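You operate a simulated robot arm through the tools that you are given. There is no shell and no other tool. Be economical: measure what you need, move in short steps, check, and stop when the job is done.

The job below is to be done with a simulated robot arm. You get a single attempt, and the scene is never put back.

## Task
Push the top drawer of the left blue cabinet shut. Then close the front sliding door of the cabinet with orange doors. Then put three of the steel union with blue bands from the top of the green bench on the ledge of the cart. The order counts.

Only the result counts: the job must be done as asked and must still hold three seconds after the hand-in. Knocking over, shifting, dropping, spilling or breaking anything else fails it.

## Robot
A 7-joint arm with a two-finger parallel gripper on a trunk, on a base that drives. Base frame: it is fixed to the floor where the robot stands at the start and does not move with it; the origin is under the middle of the robot, x ahead of it, y to its left, z up; the surface under the hand at the start is at about z = 787. Units: mm, rad, N and s.
With the tool pointing down near the work surface it reaches from about 280 to 720 mm from the robot's upright axis, wherever it stands. Its first joint turns from -2.897 to 2.897 rad. Places, roughly: front sliding door of the cabinet with orange door [-6600, 3800, 500]; ledge of the cart [-2100, -1200, 1000]; steel union with blue bands [-2000, -4000, 1000]; steel union with blue bands (8x3x3 cm) [-2200, -4500, 900]; top drawer of the left blue cabinet [600, 0, 800]. Payload 3.43 kg.
Tool frame: the origin (TCP) lies between the finger pads and is the grasp point; the fingertips stand 30 mm ahead of it; z points along the fingers, y is the line along which they close. The gripper opens to 94 mm. The fingers are 28 mm wide and 10 mm thick; the gripper's body (50 by 96 mm) begins 55 mm behind the TCP.
Orientation is told as [roll, pitch, yaw] about the base's x, y, z axes, in that order, counted from this pose: with the fingers straight down and closing along the base's y, the tool's x points along the base's -x, its y along +y and its z along -z.

## Interface
- The arm moves only by the tool move_arm. Its argument "motion" is a list of rows, each a list of 7 numbers: the shift along the base's x, y, z in units of 20 mm (1.0 is 20 mm), then the turn, a rotation vector about the base's x, y, z in units of 6 degrees (1.0 is 6 degrees), then the finger opening in mm, from 0 to 94. In form: [[tx, ty, tz, wx, wy, wz, grip], ...]. A call has 1 to 20 rows; each row shifts and turns the commanded pose from where the row before left it. A call with a number of a shift or a turn outside -1 to 1 is refused whole. A row lasts 0.2 s, in which the tool goes at most 50 mm and 0.15 rad; a call with a longer step from one row to the next is refused whole, and so is a gripper value outside its range. A pose out of reach is approached as far as the arm can. The call stops where the force on the tool passes 40 N (or 10 N more than at its start, if that is more) or the arm is blocked; 0.2 s more then pass. The fingers move at their own pace (about 108 mm/s each) and stop on an object; they squeeze with about 24 N. The grip force told is the motor's: it shows also when the fingers shut on nothing. Time passes only in rows, and 0.2 s behind the last, so rows that do not move let the fingers close. It gives the time, the measured TCP pose, the force on the tool (base axes), the opening and the grip force at its end, in the units of the frame above (readings bear some noise), with the torque about the TCP (base axes, N m) and any sound that the robot's microphone picked up.
- Cameras (640 x 400 px; columns grow to the right, rows downward): "scene" is now at [449, 87.8, 1211.7]; the picture's right is [-0.00, -0.17, -0.99], its down [-0.36, -0.92, 0.16] and it looks along [-0.93, 0.36, -0.06] (base axes); focal length 214 px, centre (320, 200). "wrist" rides on the gripper at [76, 14, -103] in the tool frame; the picture's right is [-0.18, 0.98, 0.00], its down [-0.75, -0.14, -0.64] and it looks along [-0.63, -0.12, 0.77] (tool axes); focal length 243 px, centre (320, 200). There is no depth. A picture from a camera that has moved, and an enlarged one, comes with that camera's place and axes in the base frame and with its lens. The place of the scene camera against the robot may be out by one fixed shift of up to 12 mm in any direction.
- grab_frame(camera): a new picture of that camera. The clock stands still meanwhile.
- move_column(by): slides the trunk up (or, below 0, down) by that many mm; the arm and the scene camera ride with it, the base frame stays. It gives what a move gives, with no picture.
- roll_base(legs): drives the robot by 1 to 6 legs, each [ahead, left, turn to the left] in mm, mm and rad, along the robot's own axes; the way and the turn of a leg run together, so that a leg with both is an arc; at most 1500 mm and 3.142 rad a leg. The arm and the cameras ride along, it lands a little off, and it stops where it bumps. It gives what a move gives.
- pan_tilt(pan, tilt): turns the head with the scene camera to pan (to the left, within 1.396 rad either way) and tilt (down, from -0.506 to 1.204), counted from straight ahead of the robot. It gives what a move gives.
- zoom(camera, box): a new picture of the part [left, top, right, bottom] of that camera's present view, enlarged. The clock stands still meanwhile.
- job_done(): hands the job in; it is judged then, once.

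Go step by step. Nothing tells you exact positions but the pictures and the camera data: compare them with the known pose of the tool, close in by small moves and look again before you grip or let go. The budget is 165 turns and 108 pictures, counting those below and the enlarged ones. Unless the task says otherwise, let go and move clear before handing in, and close with one line.

The tools are called as name(argument=value, ...) on one line, values as JSON. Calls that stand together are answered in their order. move_arm: Moves the arm, as the interface text tells. Its arguments: {"type":"object","properties":{"motion":{"type":"array","items":{"type":"array","items":{"type":"number"}}}},"required":["motion"]} The other tools are called the same way: move_column (by) slides the trunk up or down; roll_base (legs) drives the base; pan_tilt (pan, tilt) turns the head that bears the scene camera; grab_frame (camera) takes a picture; zoom (camera, box) takes an enlarged picture of a part of a camera's view; job_done () hands the job in.

At the start:

```text
clock: 0.0
tcp_pos: [439.3, 44.6, 1089.1]
tcp_rot: [0.001, 0.001, 0.001]
wrist_force: [0.4, -1.0, 0.6]
ft_torque: [-0.01, -0.05, 0.02]
finger_gap: 94.0
finger_force: 0.0
trunk travel left (down, up): [-200.0, 390.0]
robot x, y, heading: [3.0, -0.6, -0.0]
head pan, tilt: [1.4, 1.201]
```

scene: 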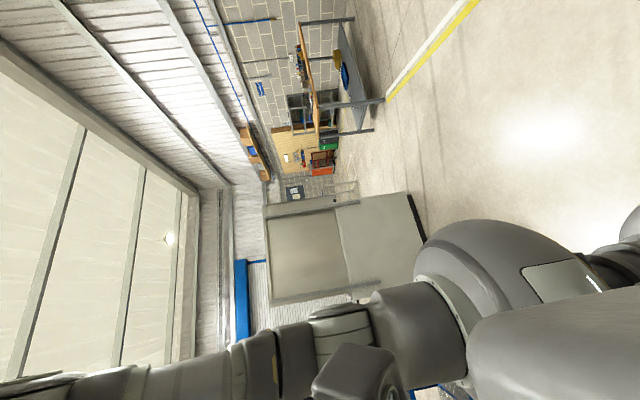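
wrist: 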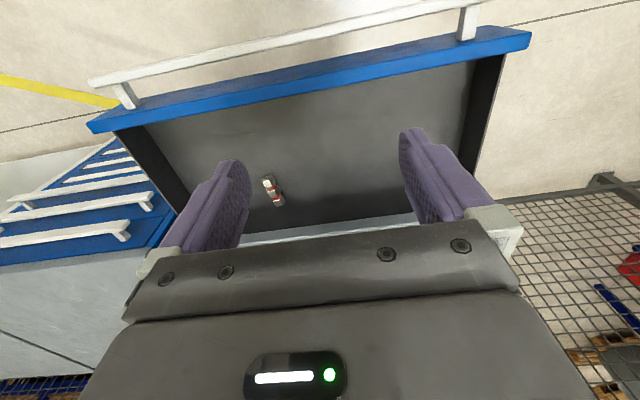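

The wrist view shows an open drawer with a blue front facing the robot. I'll turn the head forward to get a proper look.

pan_tilt(pan=0, tilt=0.6)

grab_frame(camera="scene")

```text
clock: 1.5
tcp_pos: [438.4, 44.9, 1088.6]
tcp_rot: [0.001, 0.001, 0.0]
wrist_force: [-0.3, 0.1, 0.8]
ft_torque: [-0.05, 0.01, -0.02]
finger_gap: 94.0
finger_force: 0.1
trunk travel left (down, up): [-200.0, 390.0]
robot x, y, heading: [2.7, -0.3, 0.002]
head pan, tilt: [0.0, 0.6]
```

```text
105 pictures are left
camera scene: at [493.6, 32.7, 1132.8], right [0.0, -1.0, 0.0], down [-0.82, 0.0, 0.57], along [-0.57, 0.0, -0.82], focal length 214 px, centre (320, 200)
```

scene: 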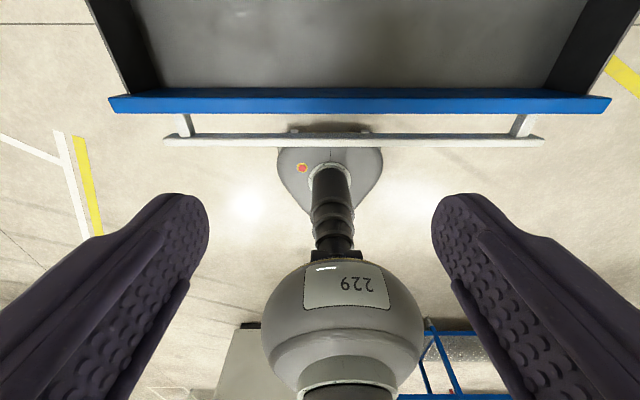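

The scene camera looks down from beside the gripper, and I can see the drawer front and its handle. I'll tilt it forward to see the cabinet.

pan_tilt(pan=0, tilt=-0.5)

grab_frame(camera="scene")

```text
clock: 2.9
tcp_pos: [440.2, 45.8, 1088.0]
tcp_rot: [0.0, 0.001, 0.001]
wrist_force: [0.9, -0.8, 1.1]
ft_torque: [0.02, -0.02, 0.03]
finger_gap: 93.9
finger_force: 0.0
trunk travel left (down, up): [-200.0, 390.0]
robot x, y, heading: [-1.0, -1.3, 0.0]
head pan, tilt: [0.0, -0.499]
```

```text
104 pictures are left
camera scene: at [588.8, 32.7, 1154.1], right [0.0, -1.0, 0.0], down [-0.88, 0.0, -0.48], along [0.48, 0.0, -0.88], focal length 214 px, centre (320, 200)
```

scene: 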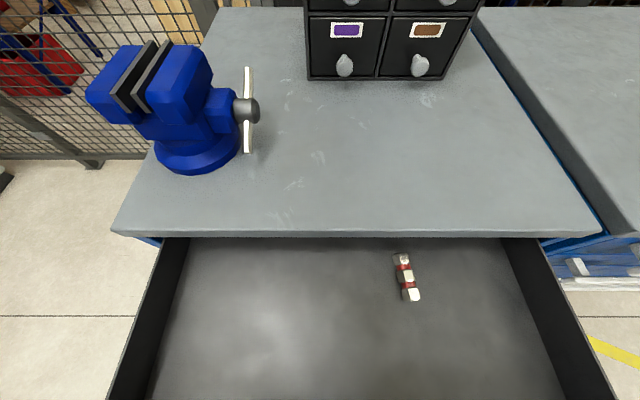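

The drawer front sits near x≈450 with its handle at about x≈400, and the counter edge is near x≈690. I'll close the fingers, back off in front of the handle, go partway down and check.

move_arm(motion=[[-1, -0.55, 0, 0, 0, 0, 0], [-1, -0.55, 0, 0, 0, 0, 0], [-1, -0.55, 0, 0, 0, 0, 0], [-1, -0.55, 0, 0, 0, 0, 0], [-1, -0.55, 0, 0, 0, 0, 0], [0, 0, -1, 0, 0, 0, 0], [0, 0, -1, 0, 0, 0, 0], [0, 0, -1, 0, 0, 0, 0], [0, 0, -1, 0, 0, 0, 0], [0, 0, -1, 0, 0, 0, 0], [0, 0, -1, 0, 0, 0, 0], [0, 0, -1, 0, 0, 0, 0]])

grab_frame(camera="scene")

grab_frame(camera="wrist")

```text
clock: 5.5
tcp_pos: [339.3, -11.4, 948.8]
tcp_rot: [-0.001, -0.001, -0.001]
wrist_force: [0.6, -0.2, 0.2]
ft_torque: [0.04, 0.0, 0.01]
finger_gap: 0.0
finger_force: 23.5
trunk travel left (down, up): [-200.0, 390.0]
robot x, y, heading: [1.7, -3.0, -0.006]
head pan, tilt: [0.0, -0.499]
```

```text
103 pictures are left
camera scene: at [488.5, -23.1, 1013.6], right [0.0, -1.0, 0.0], down [-0.88, 0.0, -0.48], along [0.48, 0.0, -0.88], focal length 214 px, centre (320, 200)
```

scene: 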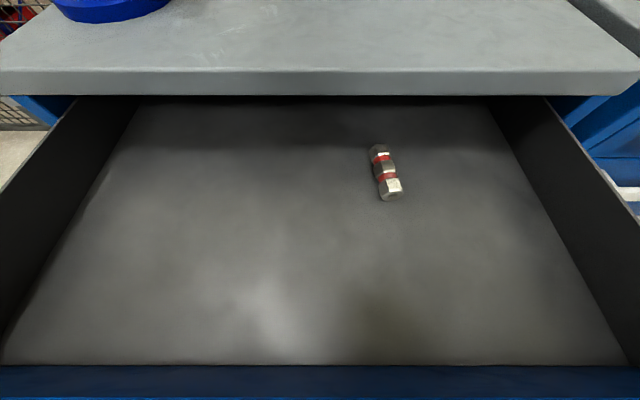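

```text
102 pictures are left
camera wrist: at [262.2, 3.3, 1050.9], right [0.18, 0.98, 0.0], down [0.75, -0.14, 0.64], along [0.63, -0.12, -0.77], focal length 243 px, centre (320, 200)
```

wrist: 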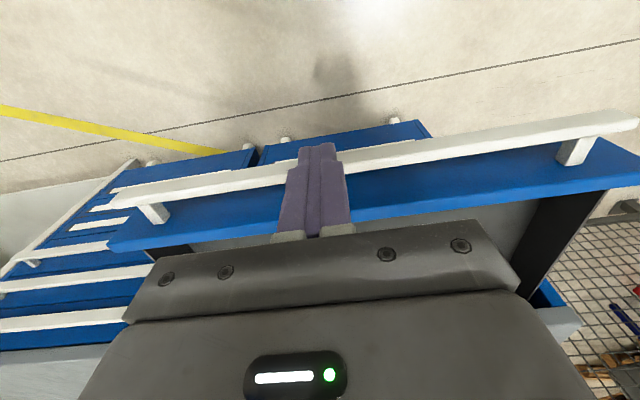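

The scene camera rides with the hand. The handle bar is near (410, z≈804) and the counter top near z≈904 with its edge at x≈680. I'll tuck the head back, lower to z≈819 and begin pushing gently.

pan_tilt(pan=1.39, tilt=1.2)

move_arm(motion=[[0, 0, -1, 0, 0, 0, 0], [0, 0, -1, 0, 0, 0, 0], [0, 0, -1, 0, 0, 0, 0], [0, 0, -1, 0, 0, 0, 0], [0, 0, -1, 0, 0, 0, 0], [0, 0, -1, 0, 0, 0, 0], [0, 0, -0.5, 0, 0, 0, 0], [0.5, 0, 0, 0, 0, 0, 0], [0.5, 0, 0, 0, 0, 0, 0], [0.5, 0, 0, 0, 0, 0, 0], [0.3, 0, 0, 0, 0, 0, 0], [0.3, 0, 0, 0, 0, 0, 0], [0.3, 0, 0, 0, 0, 0, 0], [0.3, 0, 0, 0, 0, 0, 0], [0.3, 0, 0, 0, 0, 0, 0], [0.3, 0, 0, 0, 0, 0, 0], [0.4, 0, 0, 0, 0, 0, 0], [0.4, 0, 0, 0, 0, 0, 0]])

grab_frame(camera="wrist")

```text
clock: 7.2
tcp_pos: [338.0, -11.7, 949.8]
tcp_rot: [0.001, 0.001, 0.0]
wrist_force: [-0.6, -0.5, 0.2]
ft_torque: [0.0, -0.01, 0.01]
finger_gap: 0.2
finger_force: 23.7
trunk travel left (down, up): [-200.0, 390.0]
robot x, y, heading: [0.9, 0.7, 0.0]
head pan, tilt: [1.389, 1.201]
```

```text
clock: 11.0
tcp_pos: [421.6, -10.8, 820.3]
tcp_rot: [0.0, 0.0, 0.0]
wrist_force: [0.4, 0.7, 0.5]
ft_torque: [0.02, 0.02, -0.01]
finger_gap: 0.0
finger_force: 23.7
trunk travel left (down, up): [-200.0, 390.0]
robot x, y, heading: [-1.0, 0.5, -0.002]
head pan, tilt: [1.389, 1.201]
```

```text
101 pictures are left
camera wrist: at [345.5, 4.1, 921.7], right [0.18, 0.98, 0.0], down [0.75, -0.14, 0.64], along [0.63, -0.12, -0.77], focal length 243 px, centre (320, 200)
```

wrist: 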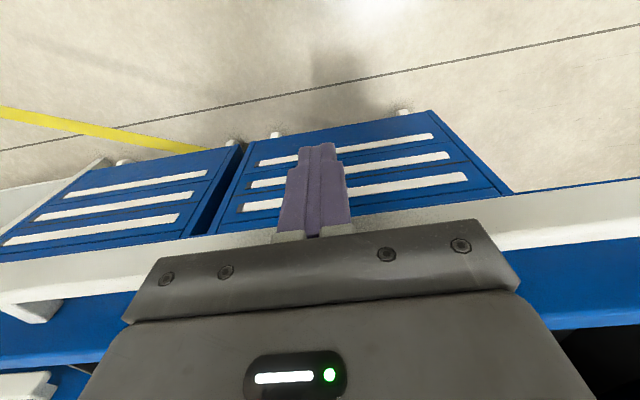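

The picture doesn't make clear whether the fingers are already on the handle. I'll look with the scene camera.

pan_tilt(pan=0, tilt=0.6)

grab_frame(camera="scene")

```text
clock: 12.5
tcp_pos: [421.4, -11.4, 819.0]
tcp_rot: [0.0, 0.0, 0.0]
wrist_force: [0.1, -0.7, 0.1]
ft_torque: [0.01, 0.01, 0.0]
finger_gap: 0.0
finger_force: 24.6
trunk travel left (down, up): [-200.0, 390.0]
robot x, y, heading: [2.5, -4.4, -0.004]
head pan, tilt: [0.0, 0.6]
```

```text
100 pictures are left
camera scene: at [476.4, -22.5, 863.0], right [0.0, -1.0, 0.0], down [-0.82, 0.0, 0.57], along [-0.57, 0.0, -0.82], focal length 214 px, centre (320, 200)
```

scene: 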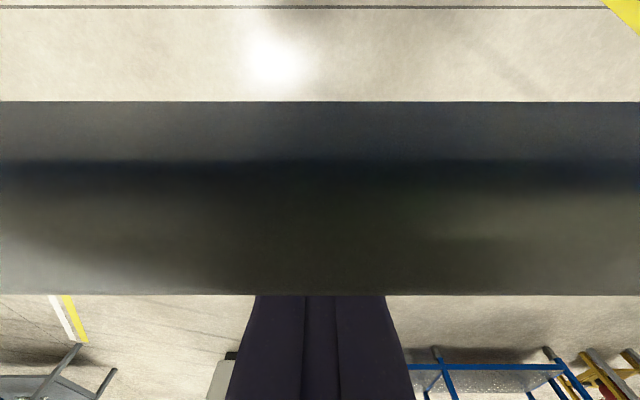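

The fingers are on the bar and the drawer has already moved about 40 mm. I'll tuck the head and keep pushing gently.

pan_tilt(pan=1.39, tilt=1.2)

move_arm(motion=[[0.2, 0, 0, 0, 0, 0, 0], [0.4, 0, 0, 0, 0, 0, 0], [0.5, 0, 0, 0, 0, 0, 0], [0.5, 0, 0, 0, 0, 0, 0], [0.5, 0, 0, 0, 0, 0, 0], [0.5, 0, 0, 0, 0, 0, 0], [0.5, 0, 0, 0, 0, 0, 0], [0.5, 0, 0, 0, 0, 0, 0], [0.5, 0, 0, 0, 0, 0, 0], [0.5, 0, 0, 0, 0, 0, 0], [0.5, 0, 0, 0, 0, 0, 0], [0.5, 0, 0, 0, 0, 0, 0], [0.5, 0, 0, 0, 0, 0, 0], [0.5, 0, 0, 0, 0, 0, 0], [0.4, 0, 0, 0, 0, 0, 0], [0.4, 0, 0, 0, 0, 0, 0]])

grab_frame(camera="wrist")

```text
clock: 14.1
tcp_pos: [420.9, -10.3, 818.5]
tcp_rot: [0.0, 0.001, 0.0]
wrist_force: [-0.5, 0.3, -0.7]
ft_torque: [0.02, 0.02, -0.01]
finger_gap: 0.0
finger_force: 23.4
trunk travel left (down, up): [-200.0, 390.0]
robot x, y, heading: [-2.7, 0.6, 0.001]
head pan, tilt: [1.389, 1.201]
```

```text
clock: 17.4
tcp_pos: [567.7, -10.9, 819.0]
tcp_rot: [0.0, 0.0, 0.0]
wrist_force: [0.1, -0.5, 0.0]
ft_torque: [0.02, 0.01, -0.01]
finger_gap: 0.3
finger_force: 23.4
trunk travel left (down, up): [-200.0, 390.0]
robot x, y, heading: [-1.3, 1.2, -0.001]
head pan, tilt: [1.389, 1.201]
```

```text
99 pictures are left
camera wrist: at [492.5, 4.1, 921.5], right [0.18, 0.98, 0.0], down [0.75, -0.14, 0.64], along [0.63, -0.12, -0.77], focal length 243 px, centre (320, 200)
```

wrist: 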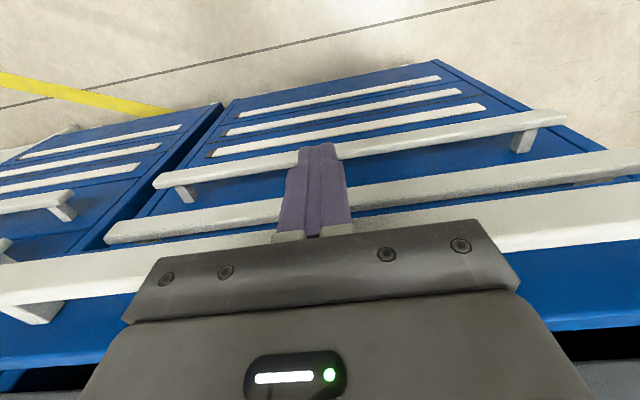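

The drawer is moving well and the lower handles sit below my fingertips. I'll push the last stretch slowly until it stops.

move_arm(motion=[[0.3, 0, 0, 0, 0, 0, 0], [0.4, 0, 0, 0, 0, 0, 0], [0.4, 0, 0, 0, 0, 0, 0], [0.3, 0, 0, 0, 0, 0, 0], [0.2, 0, 0, 0, 0, 0, 0], [0.2, 0, 0, 0, 0, 0, 0], [0.2, 0, 0, 0, 0, 0, 0], [0.2, 0, 0, 0, 0, 0, 0], [0.2, 0, 0, 0, 0, 0, 0], [0.2, 0, 0, 0, 0, 0, 0], [0.2, 0, 0, 0, 0, 0, 0], [0.2, 0, 0, 0, 0, 0, 0]])

grab_frame(camera="wrist")

```text
clock: 20.1
tcp_pos: [624.9, -11.2, 818.9]
tcp_rot: [0.001, 0.004, 0.0]
wrist_force: [-19.7, -0.5, 1.5]
ft_torque: [-0.01, -0.68, -0.14]
finger_gap: 0.0
finger_force: 24.0
trunk travel left (down, up): [-200.0, 390.0]
robot x, y, heading: [-0.1, -2.2, -0.004]
head pan, tilt: [1.389, 1.201]
```

```text
98 pictures are left
camera wrist: at [549.4, 3.6, 921.4], right [0.18, 0.98, 0.0], down [0.76, -0.14, 0.64], along [0.63, -0.12, -0.77], focal length 243 px, centre (320, 200)
```

wrist: 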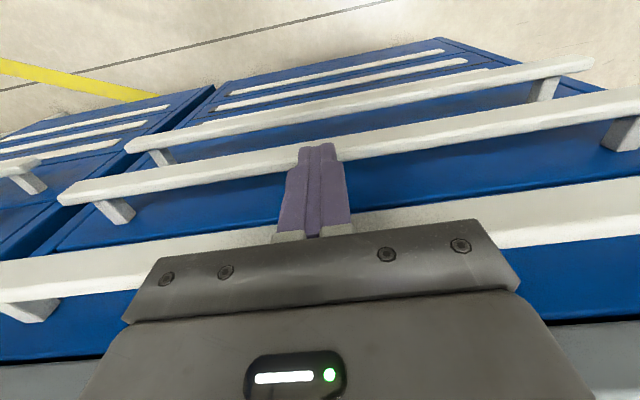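

There is 20 N of resistance, so the drawer is at its stop. I'll press a little more to confirm, then back off and look.

move_arm(motion=[[0.2, 0, 0, 0, 0, 0, 0], [0.1, 0, 0, 0, 0, 0, 0]])

move_arm(motion=[[-0.5, 0, 0, 0, 0, 0, 0], [-1, 0, 0, 0, 0, 0, 0], [-1, 0, 0, 0, 0, 0, 0], [-1, 0, 0, 0, 0, 0, 0], [-1, 0, 0, 0, 0, 0, 0], [-1, 0, 0, 0, 0, 0, 0], [0, 0, 1, 0, 0, 0, 0], [0, 0, 1, 0, 0, 0, 0], [0, 0, 1, 0, 0, 0, 0], [0, 0, 1, 0, 0, 0, 0], [0, 0, 1, 0, 0, 0, 0], [0, 0, 1, 0, 0, 0, 0], [-1, 0, 1, 0, 0, 0, 0], [-1, 0, 1, 0, 0, 0, 0]])

grab_frame(camera="wrist")

```text
clock: 20.5
tcp_pos: [626.3, -12.3, 817.1]
tcp_rot: [0.0, 0.015, 0.0]
wrist_force: [-15.4, 0.0, 4.5]
ft_torque: [-0.04, -0.57, -0.12]
finger_gap: 0.0
finger_force: 23.9
trunk travel left (down, up): [-200.0, 390.0]
robot x, y, heading: [-2.6, 3.4, -0.003]
head pan, tilt: [1.389, 1.201]
stopped in row 2: the force on the tool passed its limit at 44 N (the readings are from after the stop); the commanded pose is now the measured one
```

```text
clock: 23.5
tcp_pos: [476.5, -9.8, 976.2]
tcp_rot: [-0.001, 0.011, 0.0]
wrist_force: [0.4, 1.0, 0.1]
ft_torque: [-0.01, -0.02, 0.02]
finger_gap: 0.2
finger_force: 24.2
trunk travel left (down, up): [-200.0, 390.0]
robot x, y, heading: [-2.5, -0.6, -0.002]
head pan, tilt: [1.389, 1.201]
```

```text
97 pictures are left
camera wrist: at [401.6, 4.8, 1079.5], right [0.18, 0.98, 0.0], down [0.76, -0.14, 0.63], along [0.62, -0.12, -0.77], focal length 243 px, centre (320, 200)
```

wrist: 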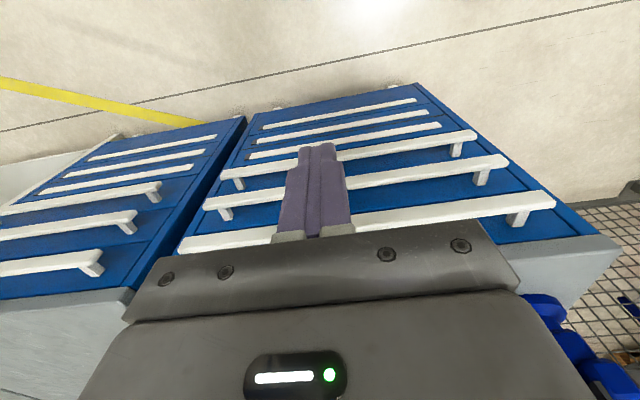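

The drawer is shut flush with the others. I'll point the hand forward so the head camera looks ahead, back off a little, and look around.

roll_base(legs=[[-500, 0, 0]])

move_arm(motion=[[0, 0, 0.5, 0, -1, 0, 40], [0, 0, 0.5, 0, -1, 0, 40], [0, 0, 0.5, 0, -1, 0, 40], [0, 0, 0.5, 0, -1, 0, 40], [0, 0, 0.5, 0, -1, 0, 40], [0, 0, 0.5, 0, -1, 0, 40], [0, 0, 0.5, 0, -1, 0, 40], [0, 0, 0.5, 0, -1, 0, 40], [0, 0, 0.5, 0, -1, 0, 40], [0, 0, 0.5, 0, -1, 0, 40], [0, 0, 0.5, 0, -1, 0, 40], [0, 0, 0.5, 0, -1, 0, 40], [0, 0, 0, 0, -1, 0, 40], [0, 0, 0, 0, -1, 0, 40], [0, 0, 0, 0, -1, 0, 40]])

pan_tilt(pan=0, tilt=0.2)

grab_frame(camera="scene")

```text
clock: 26.4
tcp_pos: [-26.7, -11.6, 976.5]
tcp_rot: [0.0, 0.013, -0.006]
wrist_force: [0.4, 0.8, -0.3]
ft_torque: [-0.01, -0.03, 0.0]
finger_gap: 0.1
finger_force: 23.7
trunk travel left (down, up): [-200.0, 390.0]
robot x, y, heading: [-507.7, -0.5, -0.009]
head pan, tilt: [1.389, 1.201]
```

```text
clock: 29.6
tcp_pos: [-8.7, -11.6, 1095.3]
tcp_rot: [0.649, -1.559, -0.648]
wrist_force: [0.2, 0.3, -0.5]
ft_torque: [-0.01, -0.03, 0.01]
finger_gap: 40.1
finger_force: 0.0
out of reach, approached as far as the arm can: row 11, 12
trunk travel left (down, up): [-200.0, 390.0]
robot x, y, heading: [-505.3, 5.5, -0.009]
head pan, tilt: [1.389, 1.201]
```

```text
clock: 31.2
tcp_pos: [-7.5, -12.5, 1095.9]
tcp_rot: [0.535, -1.557, -0.532]
wrist_force: [0.1, -0.1, -0.2]
ft_torque: [-0.01, 0.0, 0.02]
finger_gap: 40.0
finger_force: 0.0
trunk travel left (down, up): [-200.0, 390.0]
robot x, y, heading: [-505.0, 1.2, -0.009]
head pan, tilt: [0.0, 0.201]
```

```text
96 pictures are left
camera scene: at [-44.0, -24.4, 1188.8], right [0.0, -1.0, -0.01], down [-0.21, 0.01, -0.98], along [0.98, 0.0, -0.21], focal length 214 px, centre (320, 200)
```

scene: 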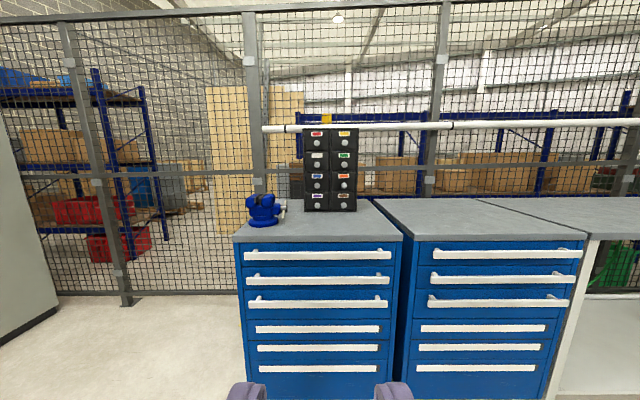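

The view is good and the drawer is flush. Now I'll turn left and look around.

roll_base(legs=[[0, 0, 1.5]])

grab_frame(camera="scene")

roll_base(legs=[[0, 0, 1.3]])

grab_frame(camera="scene")

```text
clock: 35.3
tcp_pos: [-467.3, 497.1, 1096.3]
tcp_rot: [0.556, -1.558, 0.97]
wrist_force: [0.6, 0.4, -0.2]
ft_torque: [-0.01, 0.02, -0.01]
finger_gap: 40.0
finger_force: 0.0
trunk travel left (down, up): [-200.0, 390.0]
robot x, y, heading: [-503.3, 3.5, 1.514]
head pan, tilt: [0.0, 0.201]
```

```text
95 pictures are left
camera scene: at [-469.1, 450.2, 1188.8], right [1.0, -0.05, -0.01], down [-0.02, -0.21, -0.98], along [0.04, 0.98, -0.21], focal length 214 px, centre (320, 200)
```

scene: 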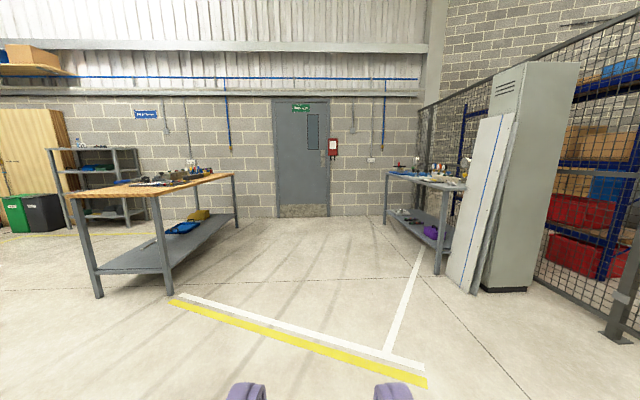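

```text
clock: 38.9
tcp_pos: [-971.6, 171.8, 1094.3]
tcp_rot: [0.556, -1.556, 2.264]
wrist_force: [0.6, 1.1, -0.5]
ft_torque: [0.01, 0.01, 0.04]
finger_gap: 40.1
finger_force: 0.1
trunk travel left (down, up): [-200.0, 390.0]
robot x, y, heading: [-504.3, 3.5, 2.815]
head pan, tilt: [0.0, 0.201]
```

```text
94 pictures are left
camera scene: at [-937.9, 150.0, 1188.8], right [0.32, 0.95, -0.01], down [0.2, -0.07, -0.98], along [-0.93, 0.31, -0.21], focal length 214 px, centre (320, 200)
```

scene: 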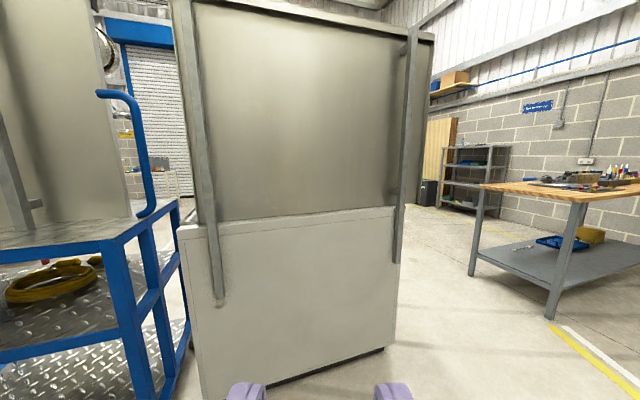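

There's a big grey unit ahead and benches to the right, with a passage between them around y≈1500. I'll drive through it.

roll_base(legs=[[1000, -1098, 0], [424, 0, 0.2]])

grab_frame(camera="scene")

```text
clock: 48.5
tcp_pos: [-1997.5, 1549.8, 1093.8]
tcp_rot: [0.553, -1.558, 2.453]
wrist_force: [-0.3, 0.0, -0.4]
ft_torque: [0.03, -0.03, 0.02]
finger_gap: 39.7
finger_force: 0.0
trunk travel left (down, up): [-200.0, 390.0]
robot x, y, heading: [-1509.9, 1468.9, 2.993]
head pan, tilt: [0.0, 0.201]
```

```text
93 pictures are left
camera scene: at [-1962.6, 1535.0, 1188.7], right [0.14, 0.99, -0.01], down [0.21, -0.04, -0.98], along [-0.97, 0.13, -0.21], focal length 214 px, centre (320, 200)
```

scene: 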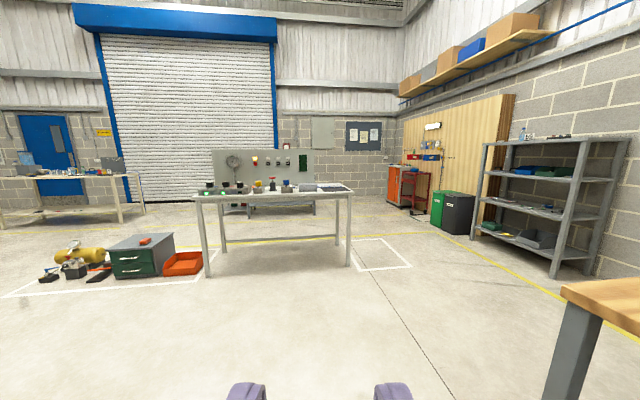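

The orange cabinet looks to be at the far right, beyond the bins. I'll zoom to check.

zoom(camera="scene", box=[340, 110, 500, 230])

```text
3.33 times, centred on (420, 170) of scene
camera zoom: at [-1962.6, 1535.0, 1188.7], right [0.14, 0.99, -0.01], down [0.21, -0.04, -0.98], along [-0.97, 0.13, -0.21], focal length 715 px, centre (-13, 300)
```

zoom: 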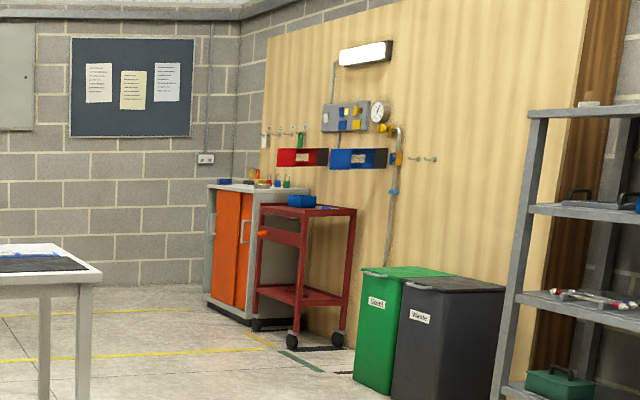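

The cabinet's orange doors face −y at roughly y≈3900, x −7100…−6400. I'll drive along the corridor between the table and the shelves.

roll_base(legs=[[1456, 66, 0], [204, -1366, 0], [1385, 207, 0]])

grab_frame(camera="scene")

```text
clock: 69.0
tcp_pos: [-4895.8, 3005.0, 1094.7]
tcp_rot: [0.557, -1.557, 2.506]
wrist_force: [-0.8, 0.0, 0.2]
ft_torque: [0.0, 0.01, 0.02]
finger_gap: 40.1
finger_force: 0.0
trunk travel left (down, up): [-200.0, 390.0]
robot x, y, heading: [-4398.8, 2952.8, 3.06]
head pan, tilt: [0.0, 0.201]
```

```text
91 pictures are left
camera scene: at [-4860.3, 2991.9, 1188.8], right [0.08, 1.0, -0.01], down [0.21, -0.02, -0.98], along [-0.97, 0.07, -0.21], focal length 214 px, centre (320, 200)
```

scene: 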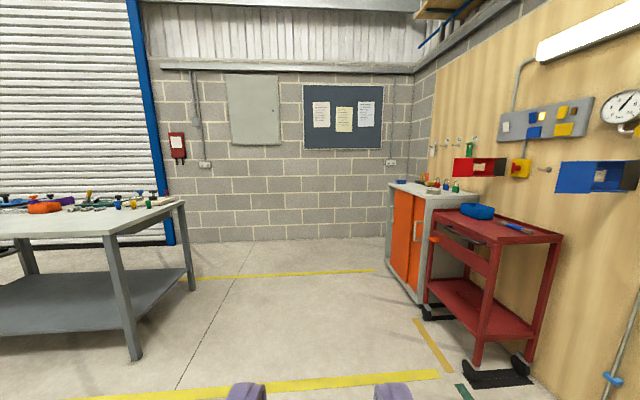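

The cabinet front is at y≈3920, spanning x≈−7000…−6340. I'll drive in front of it and turn to face it.

roll_base(legs=[[1022, 84, 0], [1022, 84, 0], [0, 0, -1.49]])

grab_frame(camera="scene")

```text
clock: 82.7
tcp_pos: [-6411.0, 3457.5, 1095.7]
tcp_rot: [0.566, -1.556, 1.021]
wrist_force: [-0.4, 0.5, 0.0]
ft_torque: [0.0, 0.0, -0.01]
finger_gap: 40.1
finger_force: 0.0
trunk travel left (down, up): [-200.0, 390.0]
robot x, y, heading: [-6419.3, 2963.9, 1.577]
head pan, tilt: [0.0, 0.201]
```

```text
90 pictures are left
camera scene: at [-6409.2, 3409.9, 1188.8], right [1.0, 0.02, -0.01], down [0.0, -0.21, -0.98], along [-0.02, 0.98, -0.21], focal length 214 px, centre (320, 200)
```

scene: 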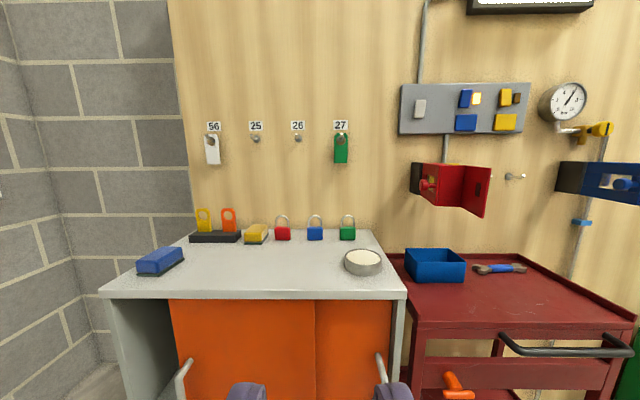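

I'm too close to see the doors fully. I'll back off and tilt down.

roll_base(legs=[[-350, 150, 0]])

pan_tilt(pan=0, tilt=0.65)

grab_frame(camera="scene")

```text
clock: 85.0
tcp_pos: [-6558.5, 3121.7, 1094.9]
tcp_rot: [0.574, -1.555, 1.012]
wrist_force: [-0.6, -0.4, 0.0]
ft_torque: [0.04, 0.01, -0.02]
finger_gap: 40.0
finger_force: 0.1
trunk travel left (down, up): [-200.0, 390.0]
robot x, y, heading: [-6568.5, 2623.8, 1.579]
head pan, tilt: [0.0, 0.201]
```

```text
clock: 85.9
tcp_pos: [-6559.0, 3123.0, 1095.6]
tcp_rot: [0.571, -1.557, 1.011]
wrist_force: [0.3, 0.0, 0.9]
ft_torque: [-0.02, -0.02, 0.0]
finger_gap: 39.9
finger_force: 0.1
trunk travel left (down, up): [-200.0, 390.0]
robot x, y, heading: [-6568.8, 2626.3, 1.578]
head pan, tilt: [0.0, 0.649]
```

```text
89 pictures are left
camera scene: at [-6558.8, 3068.5, 1147.9], right [1.0, 0.01, -0.01], down [0.0, -0.61, -0.79], along [-0.02, 0.79, -0.61], focal length 214 px, centre (320, 200)
```

scene: 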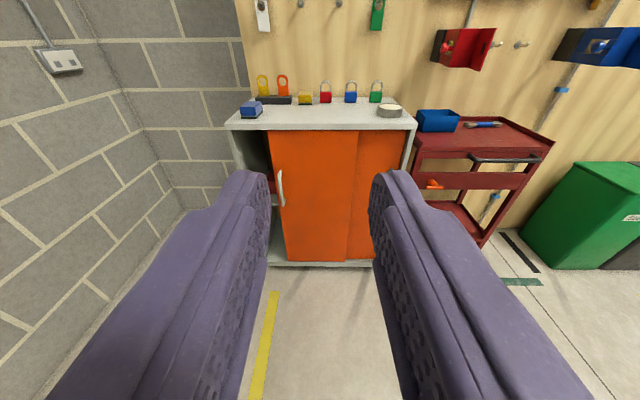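

The front orange door overlaps the rear one, and the gap is on the left. Its handle is at x≈−6740, z≈530–720, so the door must slide left. I'll lower the trunk and arm to handle height with the fingers closed.

move_column(by=-200)

move_arm(motion=[[0, 0, -1, 0, 0, 0, 0], [0, 0, -1, 0, 0, 0, 0], [0, 0, -1, 0, 0, 0, 0], [0, 0, -1, 0, 0, 0, 0], [0, 0, -1, 0, 0, 0, 0], [0, 0, -1, 0, 0, 0, 0], [0, 0, -1, 0, 0, 0, 0], [0, 0, -1, 0, 0, 0, 0], [0, 0, -1, 0, 0, 0, 0], [0, 0, -1, 0, 0, 0, 0], [0, 0, -1, 0, 0, 0, 0]])

roll_base(legs=[[150, 0, 0]])

pan_tilt(pan=0, tilt=0.25)

grab_frame(camera="scene")

```text
clock: 88.1
tcp_pos: [-6560.2, 3121.9, 895.2]
tcp_rot: [0.578, -1.556, 1.007]
wrist_force: [1.0, 0.3, 0.2]
ft_torque: [-0.02, -0.03, -0.03]
finger_gap: 40.2
finger_force: 0.1
trunk travel left (down, up): [0.0, 590.0]
robot x, y, heading: [-6569.4, 2626.5, 1.574]
head pan, tilt: [0.0, 0.649]
```

```text
clock: 89.4
tcp_pos: [-6558.8, 3122.7, 786.0]
tcp_rot: [0.386, -1.55, 1.197]
wrist_force: [-1.8, 20.1, -9.8]
ft_torque: [-0.07, -0.13, -0.21]
finger_gap: 0.1
finger_force: 24.4
trunk travel left (down, up): [0.0, 590.0]
robot x, y, heading: [-6568.3, 2629.1, 1.577]
head pan, tilt: [0.0, 0.649]
stopped in row 6: the force on the tool passed its limit at 57 N (the readings are from after the stop); the commanded pose is now the measured one
```

```text
clock: 90.8
tcp_pos: [-6557.6, 3272.8, 787.1]
tcp_rot: [0.426, -1.551, 1.154]
wrist_force: [-2.8, 32.2, -12.2]
ft_torque: [-0.68, -0.12, -0.33]
finger_gap: 0.0
finger_force: 24.2
trunk travel left (down, up): [0.0, 590.0]
robot x, y, heading: [-6567.6, 2774.5, 1.57]
head pan, tilt: [0.0, 0.649]
```

```text
clock: 91.6
tcp_pos: [-6556.8, 3272.9, 787.3]
tcp_rot: [0.406, -1.55, 1.172]
wrist_force: [-2.5, 27.5, -10.8]
ft_torque: [-0.45, -0.19, -0.37]
finger_gap: 0.1
finger_force: 24.1
trunk travel left (down, up): [0.0, 590.0]
robot x, y, heading: [-6565.0, 2777.4, 1.574]
head pan, tilt: [0.0, 0.25]
```

```text
88 pictures are left
camera scene: at [-6556.4, 3225.9, 876.3], right [1.0, 0.01, -0.01], down [-0.01, -0.27, -0.96], along [-0.01, 0.96, -0.27], focal length 214 px, centre (320, 200)
```

scene: 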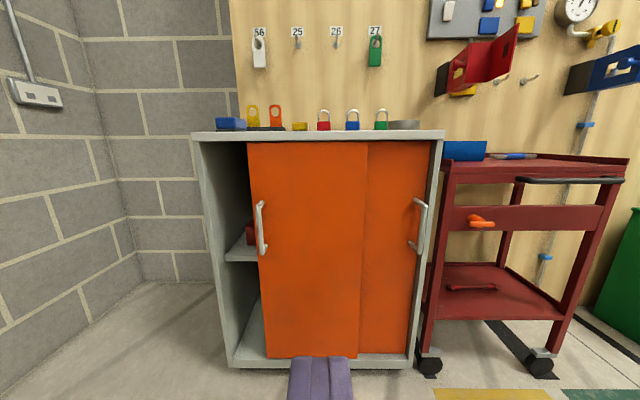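

The arm met some resistance while lowering, likely its own body. I'll raise slightly, extend forward to free the elbow, and then go down.

move_arm(motion=[[0, 0, 1, 0, 0, 0, 0], [0, 0.5, 0.5, 0, 0, 0, 0], [0, 1, 0, 0, 0, 0, 0], [0, 1, 0, 0, 0, 0, 0], [0, 1, 0, 0, 0, 0, 0], [0, 1, 0, 0, 0, 0, 0], [0, 1, 0, 0, 0, 0, 0]])

move_arm(motion=[[0, 0, -1, 0, 0, 0, 0], [0, 0, -1, 0, 0, 0, 0], [0, 0, -1, 0, 0, 0, 0], [0, 0, -1, 0, 0, 0, 0], [0, 0, -1, 0, 0, 0, 0], [0, 0, -1, 0, 0, 0, 0]])

```text
clock: 93.2
tcp_pos: [-6557.3, 3384.8, 816.5]
tcp_rot: [0.42, -1.552, 1.163]
wrist_force: [0.4, -0.1, -0.3]
ft_torque: [0.02, -0.01, 0.01]
finger_gap: 0.2
finger_force: 23.9
trunk travel left (down, up): [0.0, 590.0]
robot x, y, heading: [-6566.9, 2775.0, 1.572]
head pan, tilt: [0.0, 0.25]
```

```text
clock: 94.6
tcp_pos: [-6556.5, 3383.6, 697.4]
tcp_rot: [0.432, -1.552, 1.151]
wrist_force: [-0.5, -0.2, -0.6]
ft_torque: [-0.02, 0.0, -0.02]
finger_gap: 0.2
finger_force: 24.0
trunk travel left (down, up): [0.0, 590.0]
robot x, y, heading: [-6566.7, 2768.1, 1.572]
head pan, tilt: [0.0, 0.25]
```

The arm is free. I'll shift sideways and approach the handle, then check.

move_arm(motion=[[0, 0, -1, 0, 0, 0, 0], [0, 0, -0.5, 0, 0, 0, 0]])

roll_base(legs=[[250, 125, 0]])

pan_tilt(pan=0, tilt=0.45)

grab_frame(camera="scene")

grab_frame(camera="wrist")

```text
clock: 95.2
tcp_pos: [-6558.9, 3383.5, 666.3]
tcp_rot: [0.426, -1.553, 1.154]
wrist_force: [0.5, -0.2, 0.5]
ft_torque: [0.04, -0.03, 0.02]
finger_gap: 0.0
finger_force: 24.1
trunk travel left (down, up): [0.0, 590.0]
robot x, y, heading: [-6568.8, 2771.5, 1.57]
head pan, tilt: [0.0, 0.25]
```

```text
clock: 97.2
tcp_pos: [-6682.6, 3633.2, 665.8]
tcp_rot: [0.425, -1.552, 1.155]
wrist_force: [0.8, -0.4, 0.4]
ft_torque: [-0.01, 0.0, -0.03]
finger_gap: 0.0
finger_force: 23.9
trunk travel left (down, up): [0.0, 590.0]
robot x, y, heading: [-6692.5, 3025.0, 1.57]
head pan, tilt: [0.0, 0.25]
```

```text
clock: 97.9
tcp_pos: [-6682.7, 3633.4, 665.2]
tcp_rot: [0.423, -1.551, 1.155]
wrist_force: [0.1, 0.5, 0.1]
ft_torque: [0.02, -0.03, 0.01]
finger_gap: 0.2
finger_force: 24.4
trunk travel left (down, up): [0.0, 590.0]
robot x, y, heading: [-6690.6, 3022.1, 1.567]
head pan, tilt: [0.0, 0.45]
```

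```text
87 pictures are left
camera scene: at [-6682.0, 3585.4, 736.8], right [1.0, 0.01, -0.01], down [0.0, -0.45, -0.89], along [-0.01, 0.89, -0.45], focal length 214 px, centre (320, 200)
```

scene: 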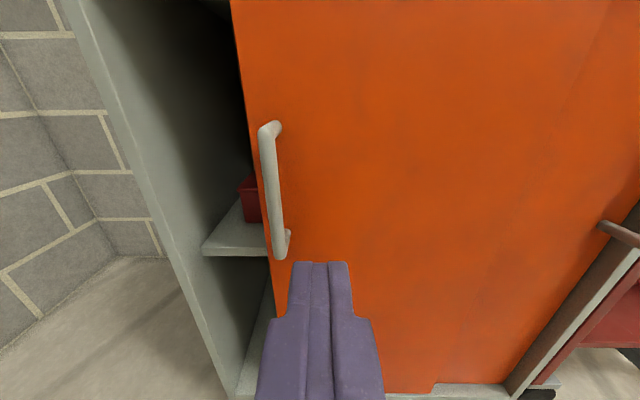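

```text
86 pictures are left
camera wrist: at [-6696.9, 3530.2, 591.3], right [-0.98, 0.0, 0.19], down [0.15, -0.63, 0.76], along [0.12, 0.78, 0.62], focal length 243 px, centre (320, 200)
```

wrist: 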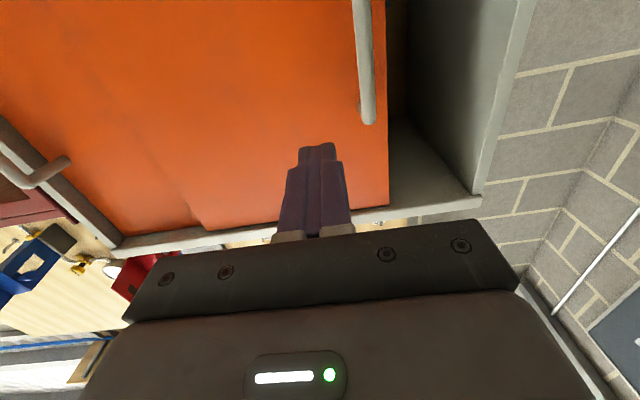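

The handle's outer bar is near (−6741, 3820) with the fingers 50 mm to its right. I'll drive closer and then creep forward with the arm.

roll_base(legs=[[130, 0, 0]])

grab_frame(camera="scene")

```text
clock: 99.2
tcp_pos: [-6681.3, 3763.4, 665.2]
tcp_rot: [0.426, -1.551, 1.151]
wrist_force: [-0.4, -0.3, 0.1]
ft_torque: [-0.02, 0.02, -0.01]
finger_gap: 0.0
finger_force: 23.5
trunk travel left (down, up): [0.0, 590.0]
robot x, y, heading: [-6694.6, 3156.6, 1.571]
head pan, tilt: [0.0, 0.45]
```

```text
85 pictures are left
camera scene: at [-6681.0, 3715.1, 736.8], right [1.0, 0.01, -0.01], down [0.0, -0.45, -0.89], along [-0.01, 0.89, -0.45], focal length 214 px, centre (320, 200)
```

scene: 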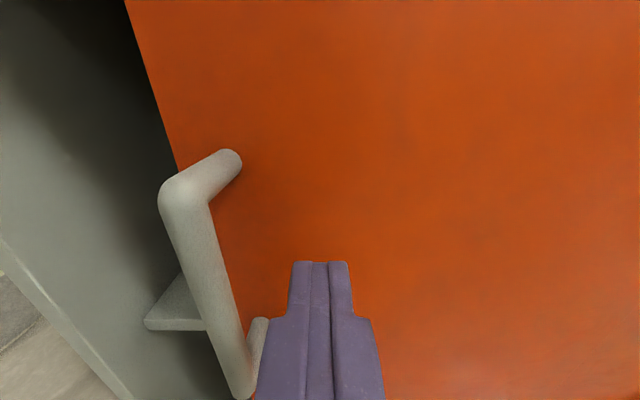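

The bar stands about 50 mm off the door, at y≈3798. I'll advance the tip by 30 mm, then push left.

move_arm(motion=[[0, 0.5, 0, 0, 0, 0, 0], [0, 0.5, 0, 0, 0, 0, 0], [0, 0.5, 0, 0, 0, 0, 0], [-0.5, 0, 0, 0, 0, 0, 0], [-0.5, 0, 0, 0, 0, 0, 0], [-0.5, 0, 0, 0, 0, 0, 0], [-0.4, 0, 0, 0, 0, 0, 0], [-0.4, 0, 0, 0, 0, 0, 0], [-0.4, 0, 0, 0, 0, 0, 0], [-0.4, 0, 0, 0, 0, 0, 0], [-0.4, 0, 0, 0, 0, 0, 0], [-0.4, 0, 0, 0, 0, 0, 0], [-0.4, 0, 0, 0, 0, 0, 0], [-0.4, 0, 0, 0, 0, 0, 0], [-0.4, 0, 0, 0, 0, 0, 0]])

grab_frame(camera="scene")

```text
clock: 102.4
tcp_pos: [-6784.3, 3793.8, 666.4]
tcp_rot: [0.431, -1.551, 1.146]
wrist_force: [-0.2, 0.0, -0.1]
ft_torque: [-0.01, -0.02, 0.03]
finger_gap: 0.1
finger_force: 23.6
trunk travel left (down, up): [0.0, 590.0]
robot x, y, heading: [-6691.9, 3157.2, 1.566]
head pan, tilt: [0.0, 0.45]
```

```text
84 pictures are left
camera scene: at [-6783.8, 3744.9, 737.0], right [1.0, 0.01, -0.01], down [0.0, -0.45, -0.89], along [-0.01, 0.89, -0.45], focal length 214 px, centre (320, 200)
```

scene: 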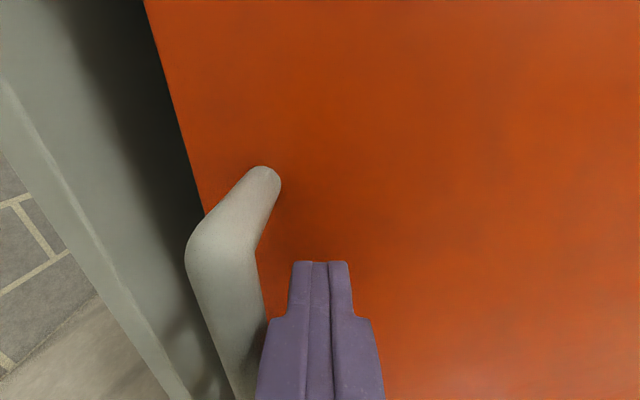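

The door slides along with the fingers. I'll continue left, slowing near the end.

move_arm(motion=[[-0.4, 0, 0, 0, 0, 0, 0], [-0.4, 0, 0, 0, 0, 0, 0], [-0.4, 0, 0, 0, 0, 0, 0], [-0.4, 0, 0, 0, 0, 0, 0], [-0.4, 0, 0, 0, 0, 0, 0], [-0.3, 0, 0, 0, 0, 0, 0], [-0.2, 0, 0, 0, 0, 0, 0], [-0.2, 0, 0, 0, 0, 0, 0], [-0.2, 0, 0, 0, 0, 0, 0], [-0.2, 0, 0, 0, 0, 0, 0], [-0.2, 0, 0, 0, 0, 0, 0], [-0.2, 0, 0, 0, 0, 0, 0], [-0.2, 0, 0, 0, 0, 0, 0], [-0.2, 0, 0, 0, 0, 0, 0], [-0.2, 0, 0, 0, 0, 0, 0]])

grab_frame(camera="scene")

```text
clock: 104.8
tcp_pos: [-6838.7, 3793.4, 665.0]
tcp_rot: [0.215, -1.551, 1.345]
wrist_force: [6.4, -6.6, 3.5]
ft_torque: [0.11, 0.16, 0.04]
finger_gap: 0.0
finger_force: 23.7
trunk travel left (down, up): [0.0, 590.0]
robot x, y, heading: [-6692.4, 3152.2, 1.567]
head pan, tilt: [0.0, 0.45]
stopped in row 11: the force on the tool passed its limit at 44 N (the readings are from after the stop); the commanded pose is now the measured one
```

```text
83 pictures are left
camera scene: at [-6838.8, 3744.2, 736.2], right [1.0, -0.01, 0.0], down [-0.01, -0.45, -0.89], along [0.01, 0.89, -0.45], focal length 214 px, centre (320, 200)
```

scene: 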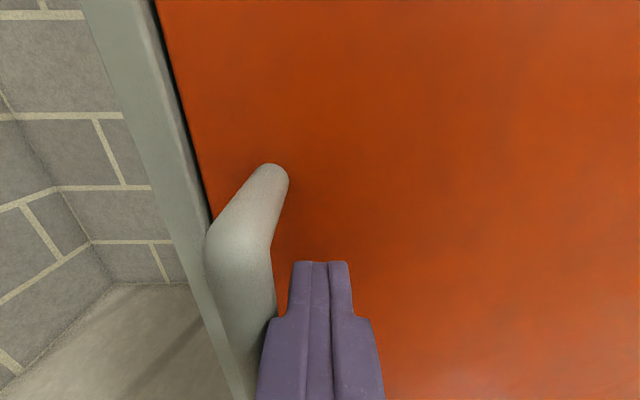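

The door is at the frame. I'll press once more to confirm it's fully home, then back away.

move_arm(motion=[[-0.2, 0, 0, 0, 0, 0, 0], [-0.2, 0, 0, 0, 0, 0, 0], [-0.2, 0, 0, 0, 0, 0, 0]])

move_arm(motion=[[0.5, 0, 0, 0, 0, 0, 0], [0.5, 0, 0, 0, 0, 0, 0], [0, -0.5, 0, 0, 0, 0, 0], [0, -0.5, 0, 0, 0, 0, 0], [0, -1, 0, 0, 0, 0, 0], [0, -1, 0, 0, 0, 0, 0], [0, -1, 0, 0, 0, 0, 0]])

roll_base(legs=[[-450, 0, 0]])

grab_frame(camera="scene")

```text
clock: 105.4
tcp_pos: [-6838.4, 3792.8, 664.0]
tcp_rot: [0.043, -1.551, 1.504]
wrist_force: [7.4, -8.0, 5.2]
ft_torque: [0.11, 0.2, 0.11]
finger_gap: 0.2
finger_force: 23.9
trunk travel left (down, up): [0.0, 590.0]
robot x, y, heading: [-6693.9, 3155.6, 1.567]
head pan, tilt: [0.0, 0.45]
stopped in row 3: the force on the tool passed its limit at 43 N (the readings are from after the stop); the commanded pose is now the measured one
```

```text
clock: 107.0
tcp_pos: [-6821.0, 3713.0, 663.3]
tcp_rot: [0.055, -1.55, 1.497]
wrist_force: [0.4, 0.4, -0.8]
ft_torque: [-0.02, 0.01, 0.04]
finger_gap: 0.0
finger_force: 23.5
trunk travel left (down, up): [0.0, 590.0]
robot x, y, heading: [-6695.3, 3154.5, 1.555]
head pan, tilt: [0.0, 0.45]
```

```text
clock: 109.7
tcp_pos: [-6826.8, 3262.1, 663.7]
tcp_rot: [0.04, -1.548, 1.519]
wrist_force: [0.4, -0.3, -0.2]
ft_torque: [-0.02, 0.0, 0.0]
finger_gap: 0.1
finger_force: 23.9
trunk travel left (down, up): [0.0, 590.0]
robot x, y, heading: [-6698.8, 2703.8, 1.572]
head pan, tilt: [0.0, 0.45]
```

```text
82 pictures are left
camera scene: at [-6827.1, 3214.1, 734.9], right [1.0, -0.01, 0.0], down [-0.01, -0.45, -0.89], along [0.01, 0.89, -0.45], focal length 214 px, centre (320, 200)
```

scene: 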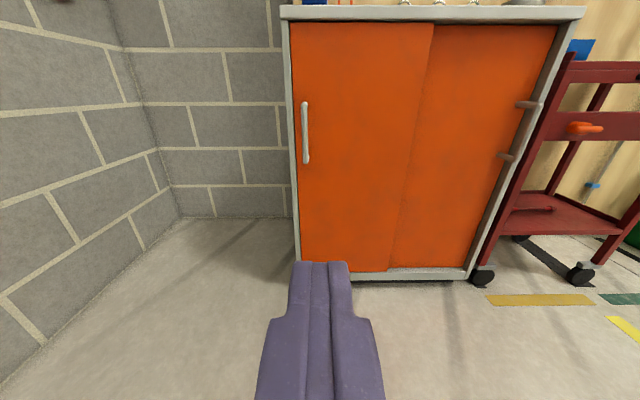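

The front door is closed. I'll raise the arm into travel posture and head toward the south side, looking from the gap between the tables.

move_column(by=200)

move_arm(motion=[[0.5, -0.3, 1, 0, 0, 0, 40], [0.5, -0.3, 1, 0, 0, 0, 40], [0.5, -0.3, 1, 0, 0, 0, 40], [0.5, -0.3, 1, 0, 0, 0, 40], [0.5, -0.3, 1, 0, 0, 0, 40], [0.5, -0.3, 1, 0, 0, 0, 40], [0.5, -0.3, 1, 0, 0, 0, 40], [0.5, -0.3, 1, 0, 0, 0, 40], [0.5, -0.3, 1, 0, 0, 0, 40], [0.5, -0.3, 1, 0, 0, 0, 40], [0.5, -0.3, 1, 0, 0, 0, 40]])

roll_base(legs=[[0, -1350, 0], [0, 0, -3.14]])

pan_tilt(pan=0, tilt=0.2)

grab_frame(camera="scene")

```text
clock: 111.9
tcp_pos: [-6826.1, 3262.5, 863.8]
tcp_rot: [0.041, -1.548, 1.516]
wrist_force: [-0.5, 0.8, 0.4]
ft_torque: [0.01, 0.01, 0.01]
finger_gap: 0.0
finger_force: 23.8
trunk travel left (down, up): [-200.0, 390.0]
robot x, y, heading: [-6693.3, 2704.3, 1.57]
head pan, tilt: [0.0, 0.45]
```

```text
clock: 114.3
tcp_pos: [-6715.8, 3195.5, 1084.6]
tcp_rot: [0.052, -1.55, 1.505]
wrist_force: [0.3, 0.7, 0.0]
ft_torque: [0.0, 0.01, 0.01]
finger_gap: 40.3
finger_force: 0.0
trunk travel left (down, up): [-200.0, 390.0]
robot x, y, heading: [-6695.3, 2702.2, 1.573]
head pan, tilt: [0.0, 0.45]
```

```text
clock: 128.5
tcp_pos: [-5330.9, 2198.1, 1084.9]
tcp_rot: [0.045, -1.55, -1.67]
wrist_force: [0.3, 0.2, 1.0]
ft_torque: [0.04, 0.02, 0.0]
finger_gap: 40.1
finger_force: 0.0
trunk travel left (down, up): [-200.0, 390.0]
robot x, y, heading: [-5333.0, 2693.0, -1.613]
head pan, tilt: [0.0, 0.45]
```

```text
clock: 129.3
tcp_pos: [-5331.0, 2198.3, 1083.1]
tcp_rot: [0.047, -1.551, -1.671]
wrist_force: [0.4, 0.0, 0.2]
ft_torque: [0.0, 0.0, -0.04]
finger_gap: 40.2
finger_force: 0.0
trunk travel left (down, up): [-200.0, 390.0]
robot x, y, heading: [-5331.7, 2688.6, -1.609]
head pan, tilt: [0.0, 0.201]
```

```text
81 pictures are left
camera scene: at [-5329.1, 2221.5, 1178.2], right [-1.0, 0.05, 0.0], down [0.01, 0.22, -0.98], along [-0.05, -0.97, -0.22], focal length 214 px, centre (320, 200)
```

scene: 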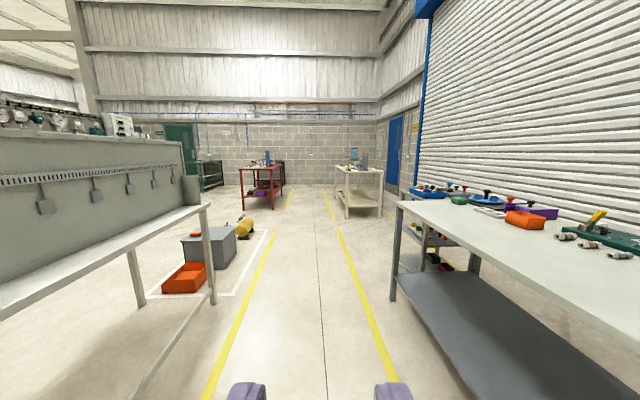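

There's a clear aisle ahead between the yellow lines. I'll drive down it and look toward the green bench.

roll_base(legs=[[1500, 30, 0], [1500, 60, 0], [500, 20, 0.7]])

grab_frame(camera="scene")

```text
refused: leg 1 is longer than a leg can be; nothing moved
```

```text
80 pictures are left
camera scene: at [-5329.1, 2221.5, 1178.2], right [-1.0, 0.05, 0.0], down [0.01, 0.22, -0.98], along [-0.05, -0.97, -0.22], focal length 214 px, centre (320, 200)
```

scene: 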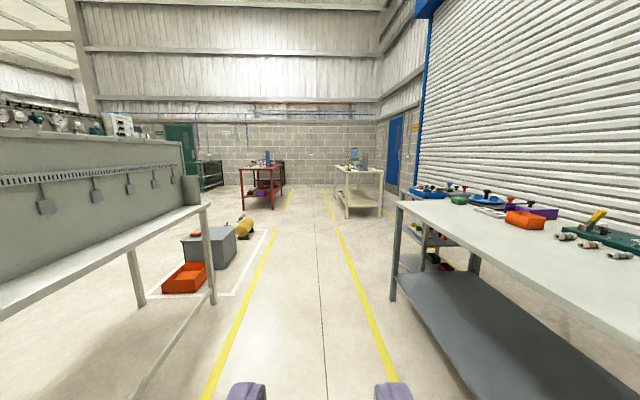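

roll_base(legs=[[1450, 40, 0], [1450, 60, 0], [500, 20, 0.7]])

grab_frame(camera="scene")

```text
clock: 145.8
tcp_pos: [-4886.3, -1025.1, 1084.4]
tcp_rot: [0.047, -1.55, -0.96]
wrist_force: [-0.5, -0.6, 1.0]
ft_torque: [-0.02, 0.01, 0.01]
finger_gap: 39.8
finger_force: 0.2
trunk travel left (down, up): [-200.0, 390.0]
robot x, y, heading: [-5209.0, -653.1, -0.905]
head pan, tilt: [0.0, 0.201]
```

```text
79 pictures are left
camera scene: at [-4907.8, -1008.9, 1178.1], right [-0.79, -0.61, 0.0], down [-0.13, 0.17, -0.98], along [0.6, -0.77, -0.22], focal length 214 px, centre (320, 200)
```

scene: 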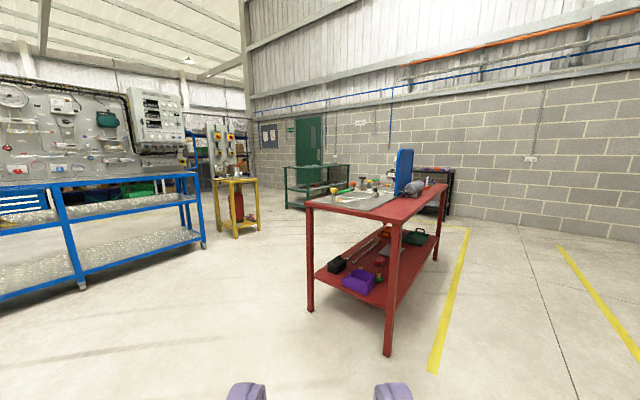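

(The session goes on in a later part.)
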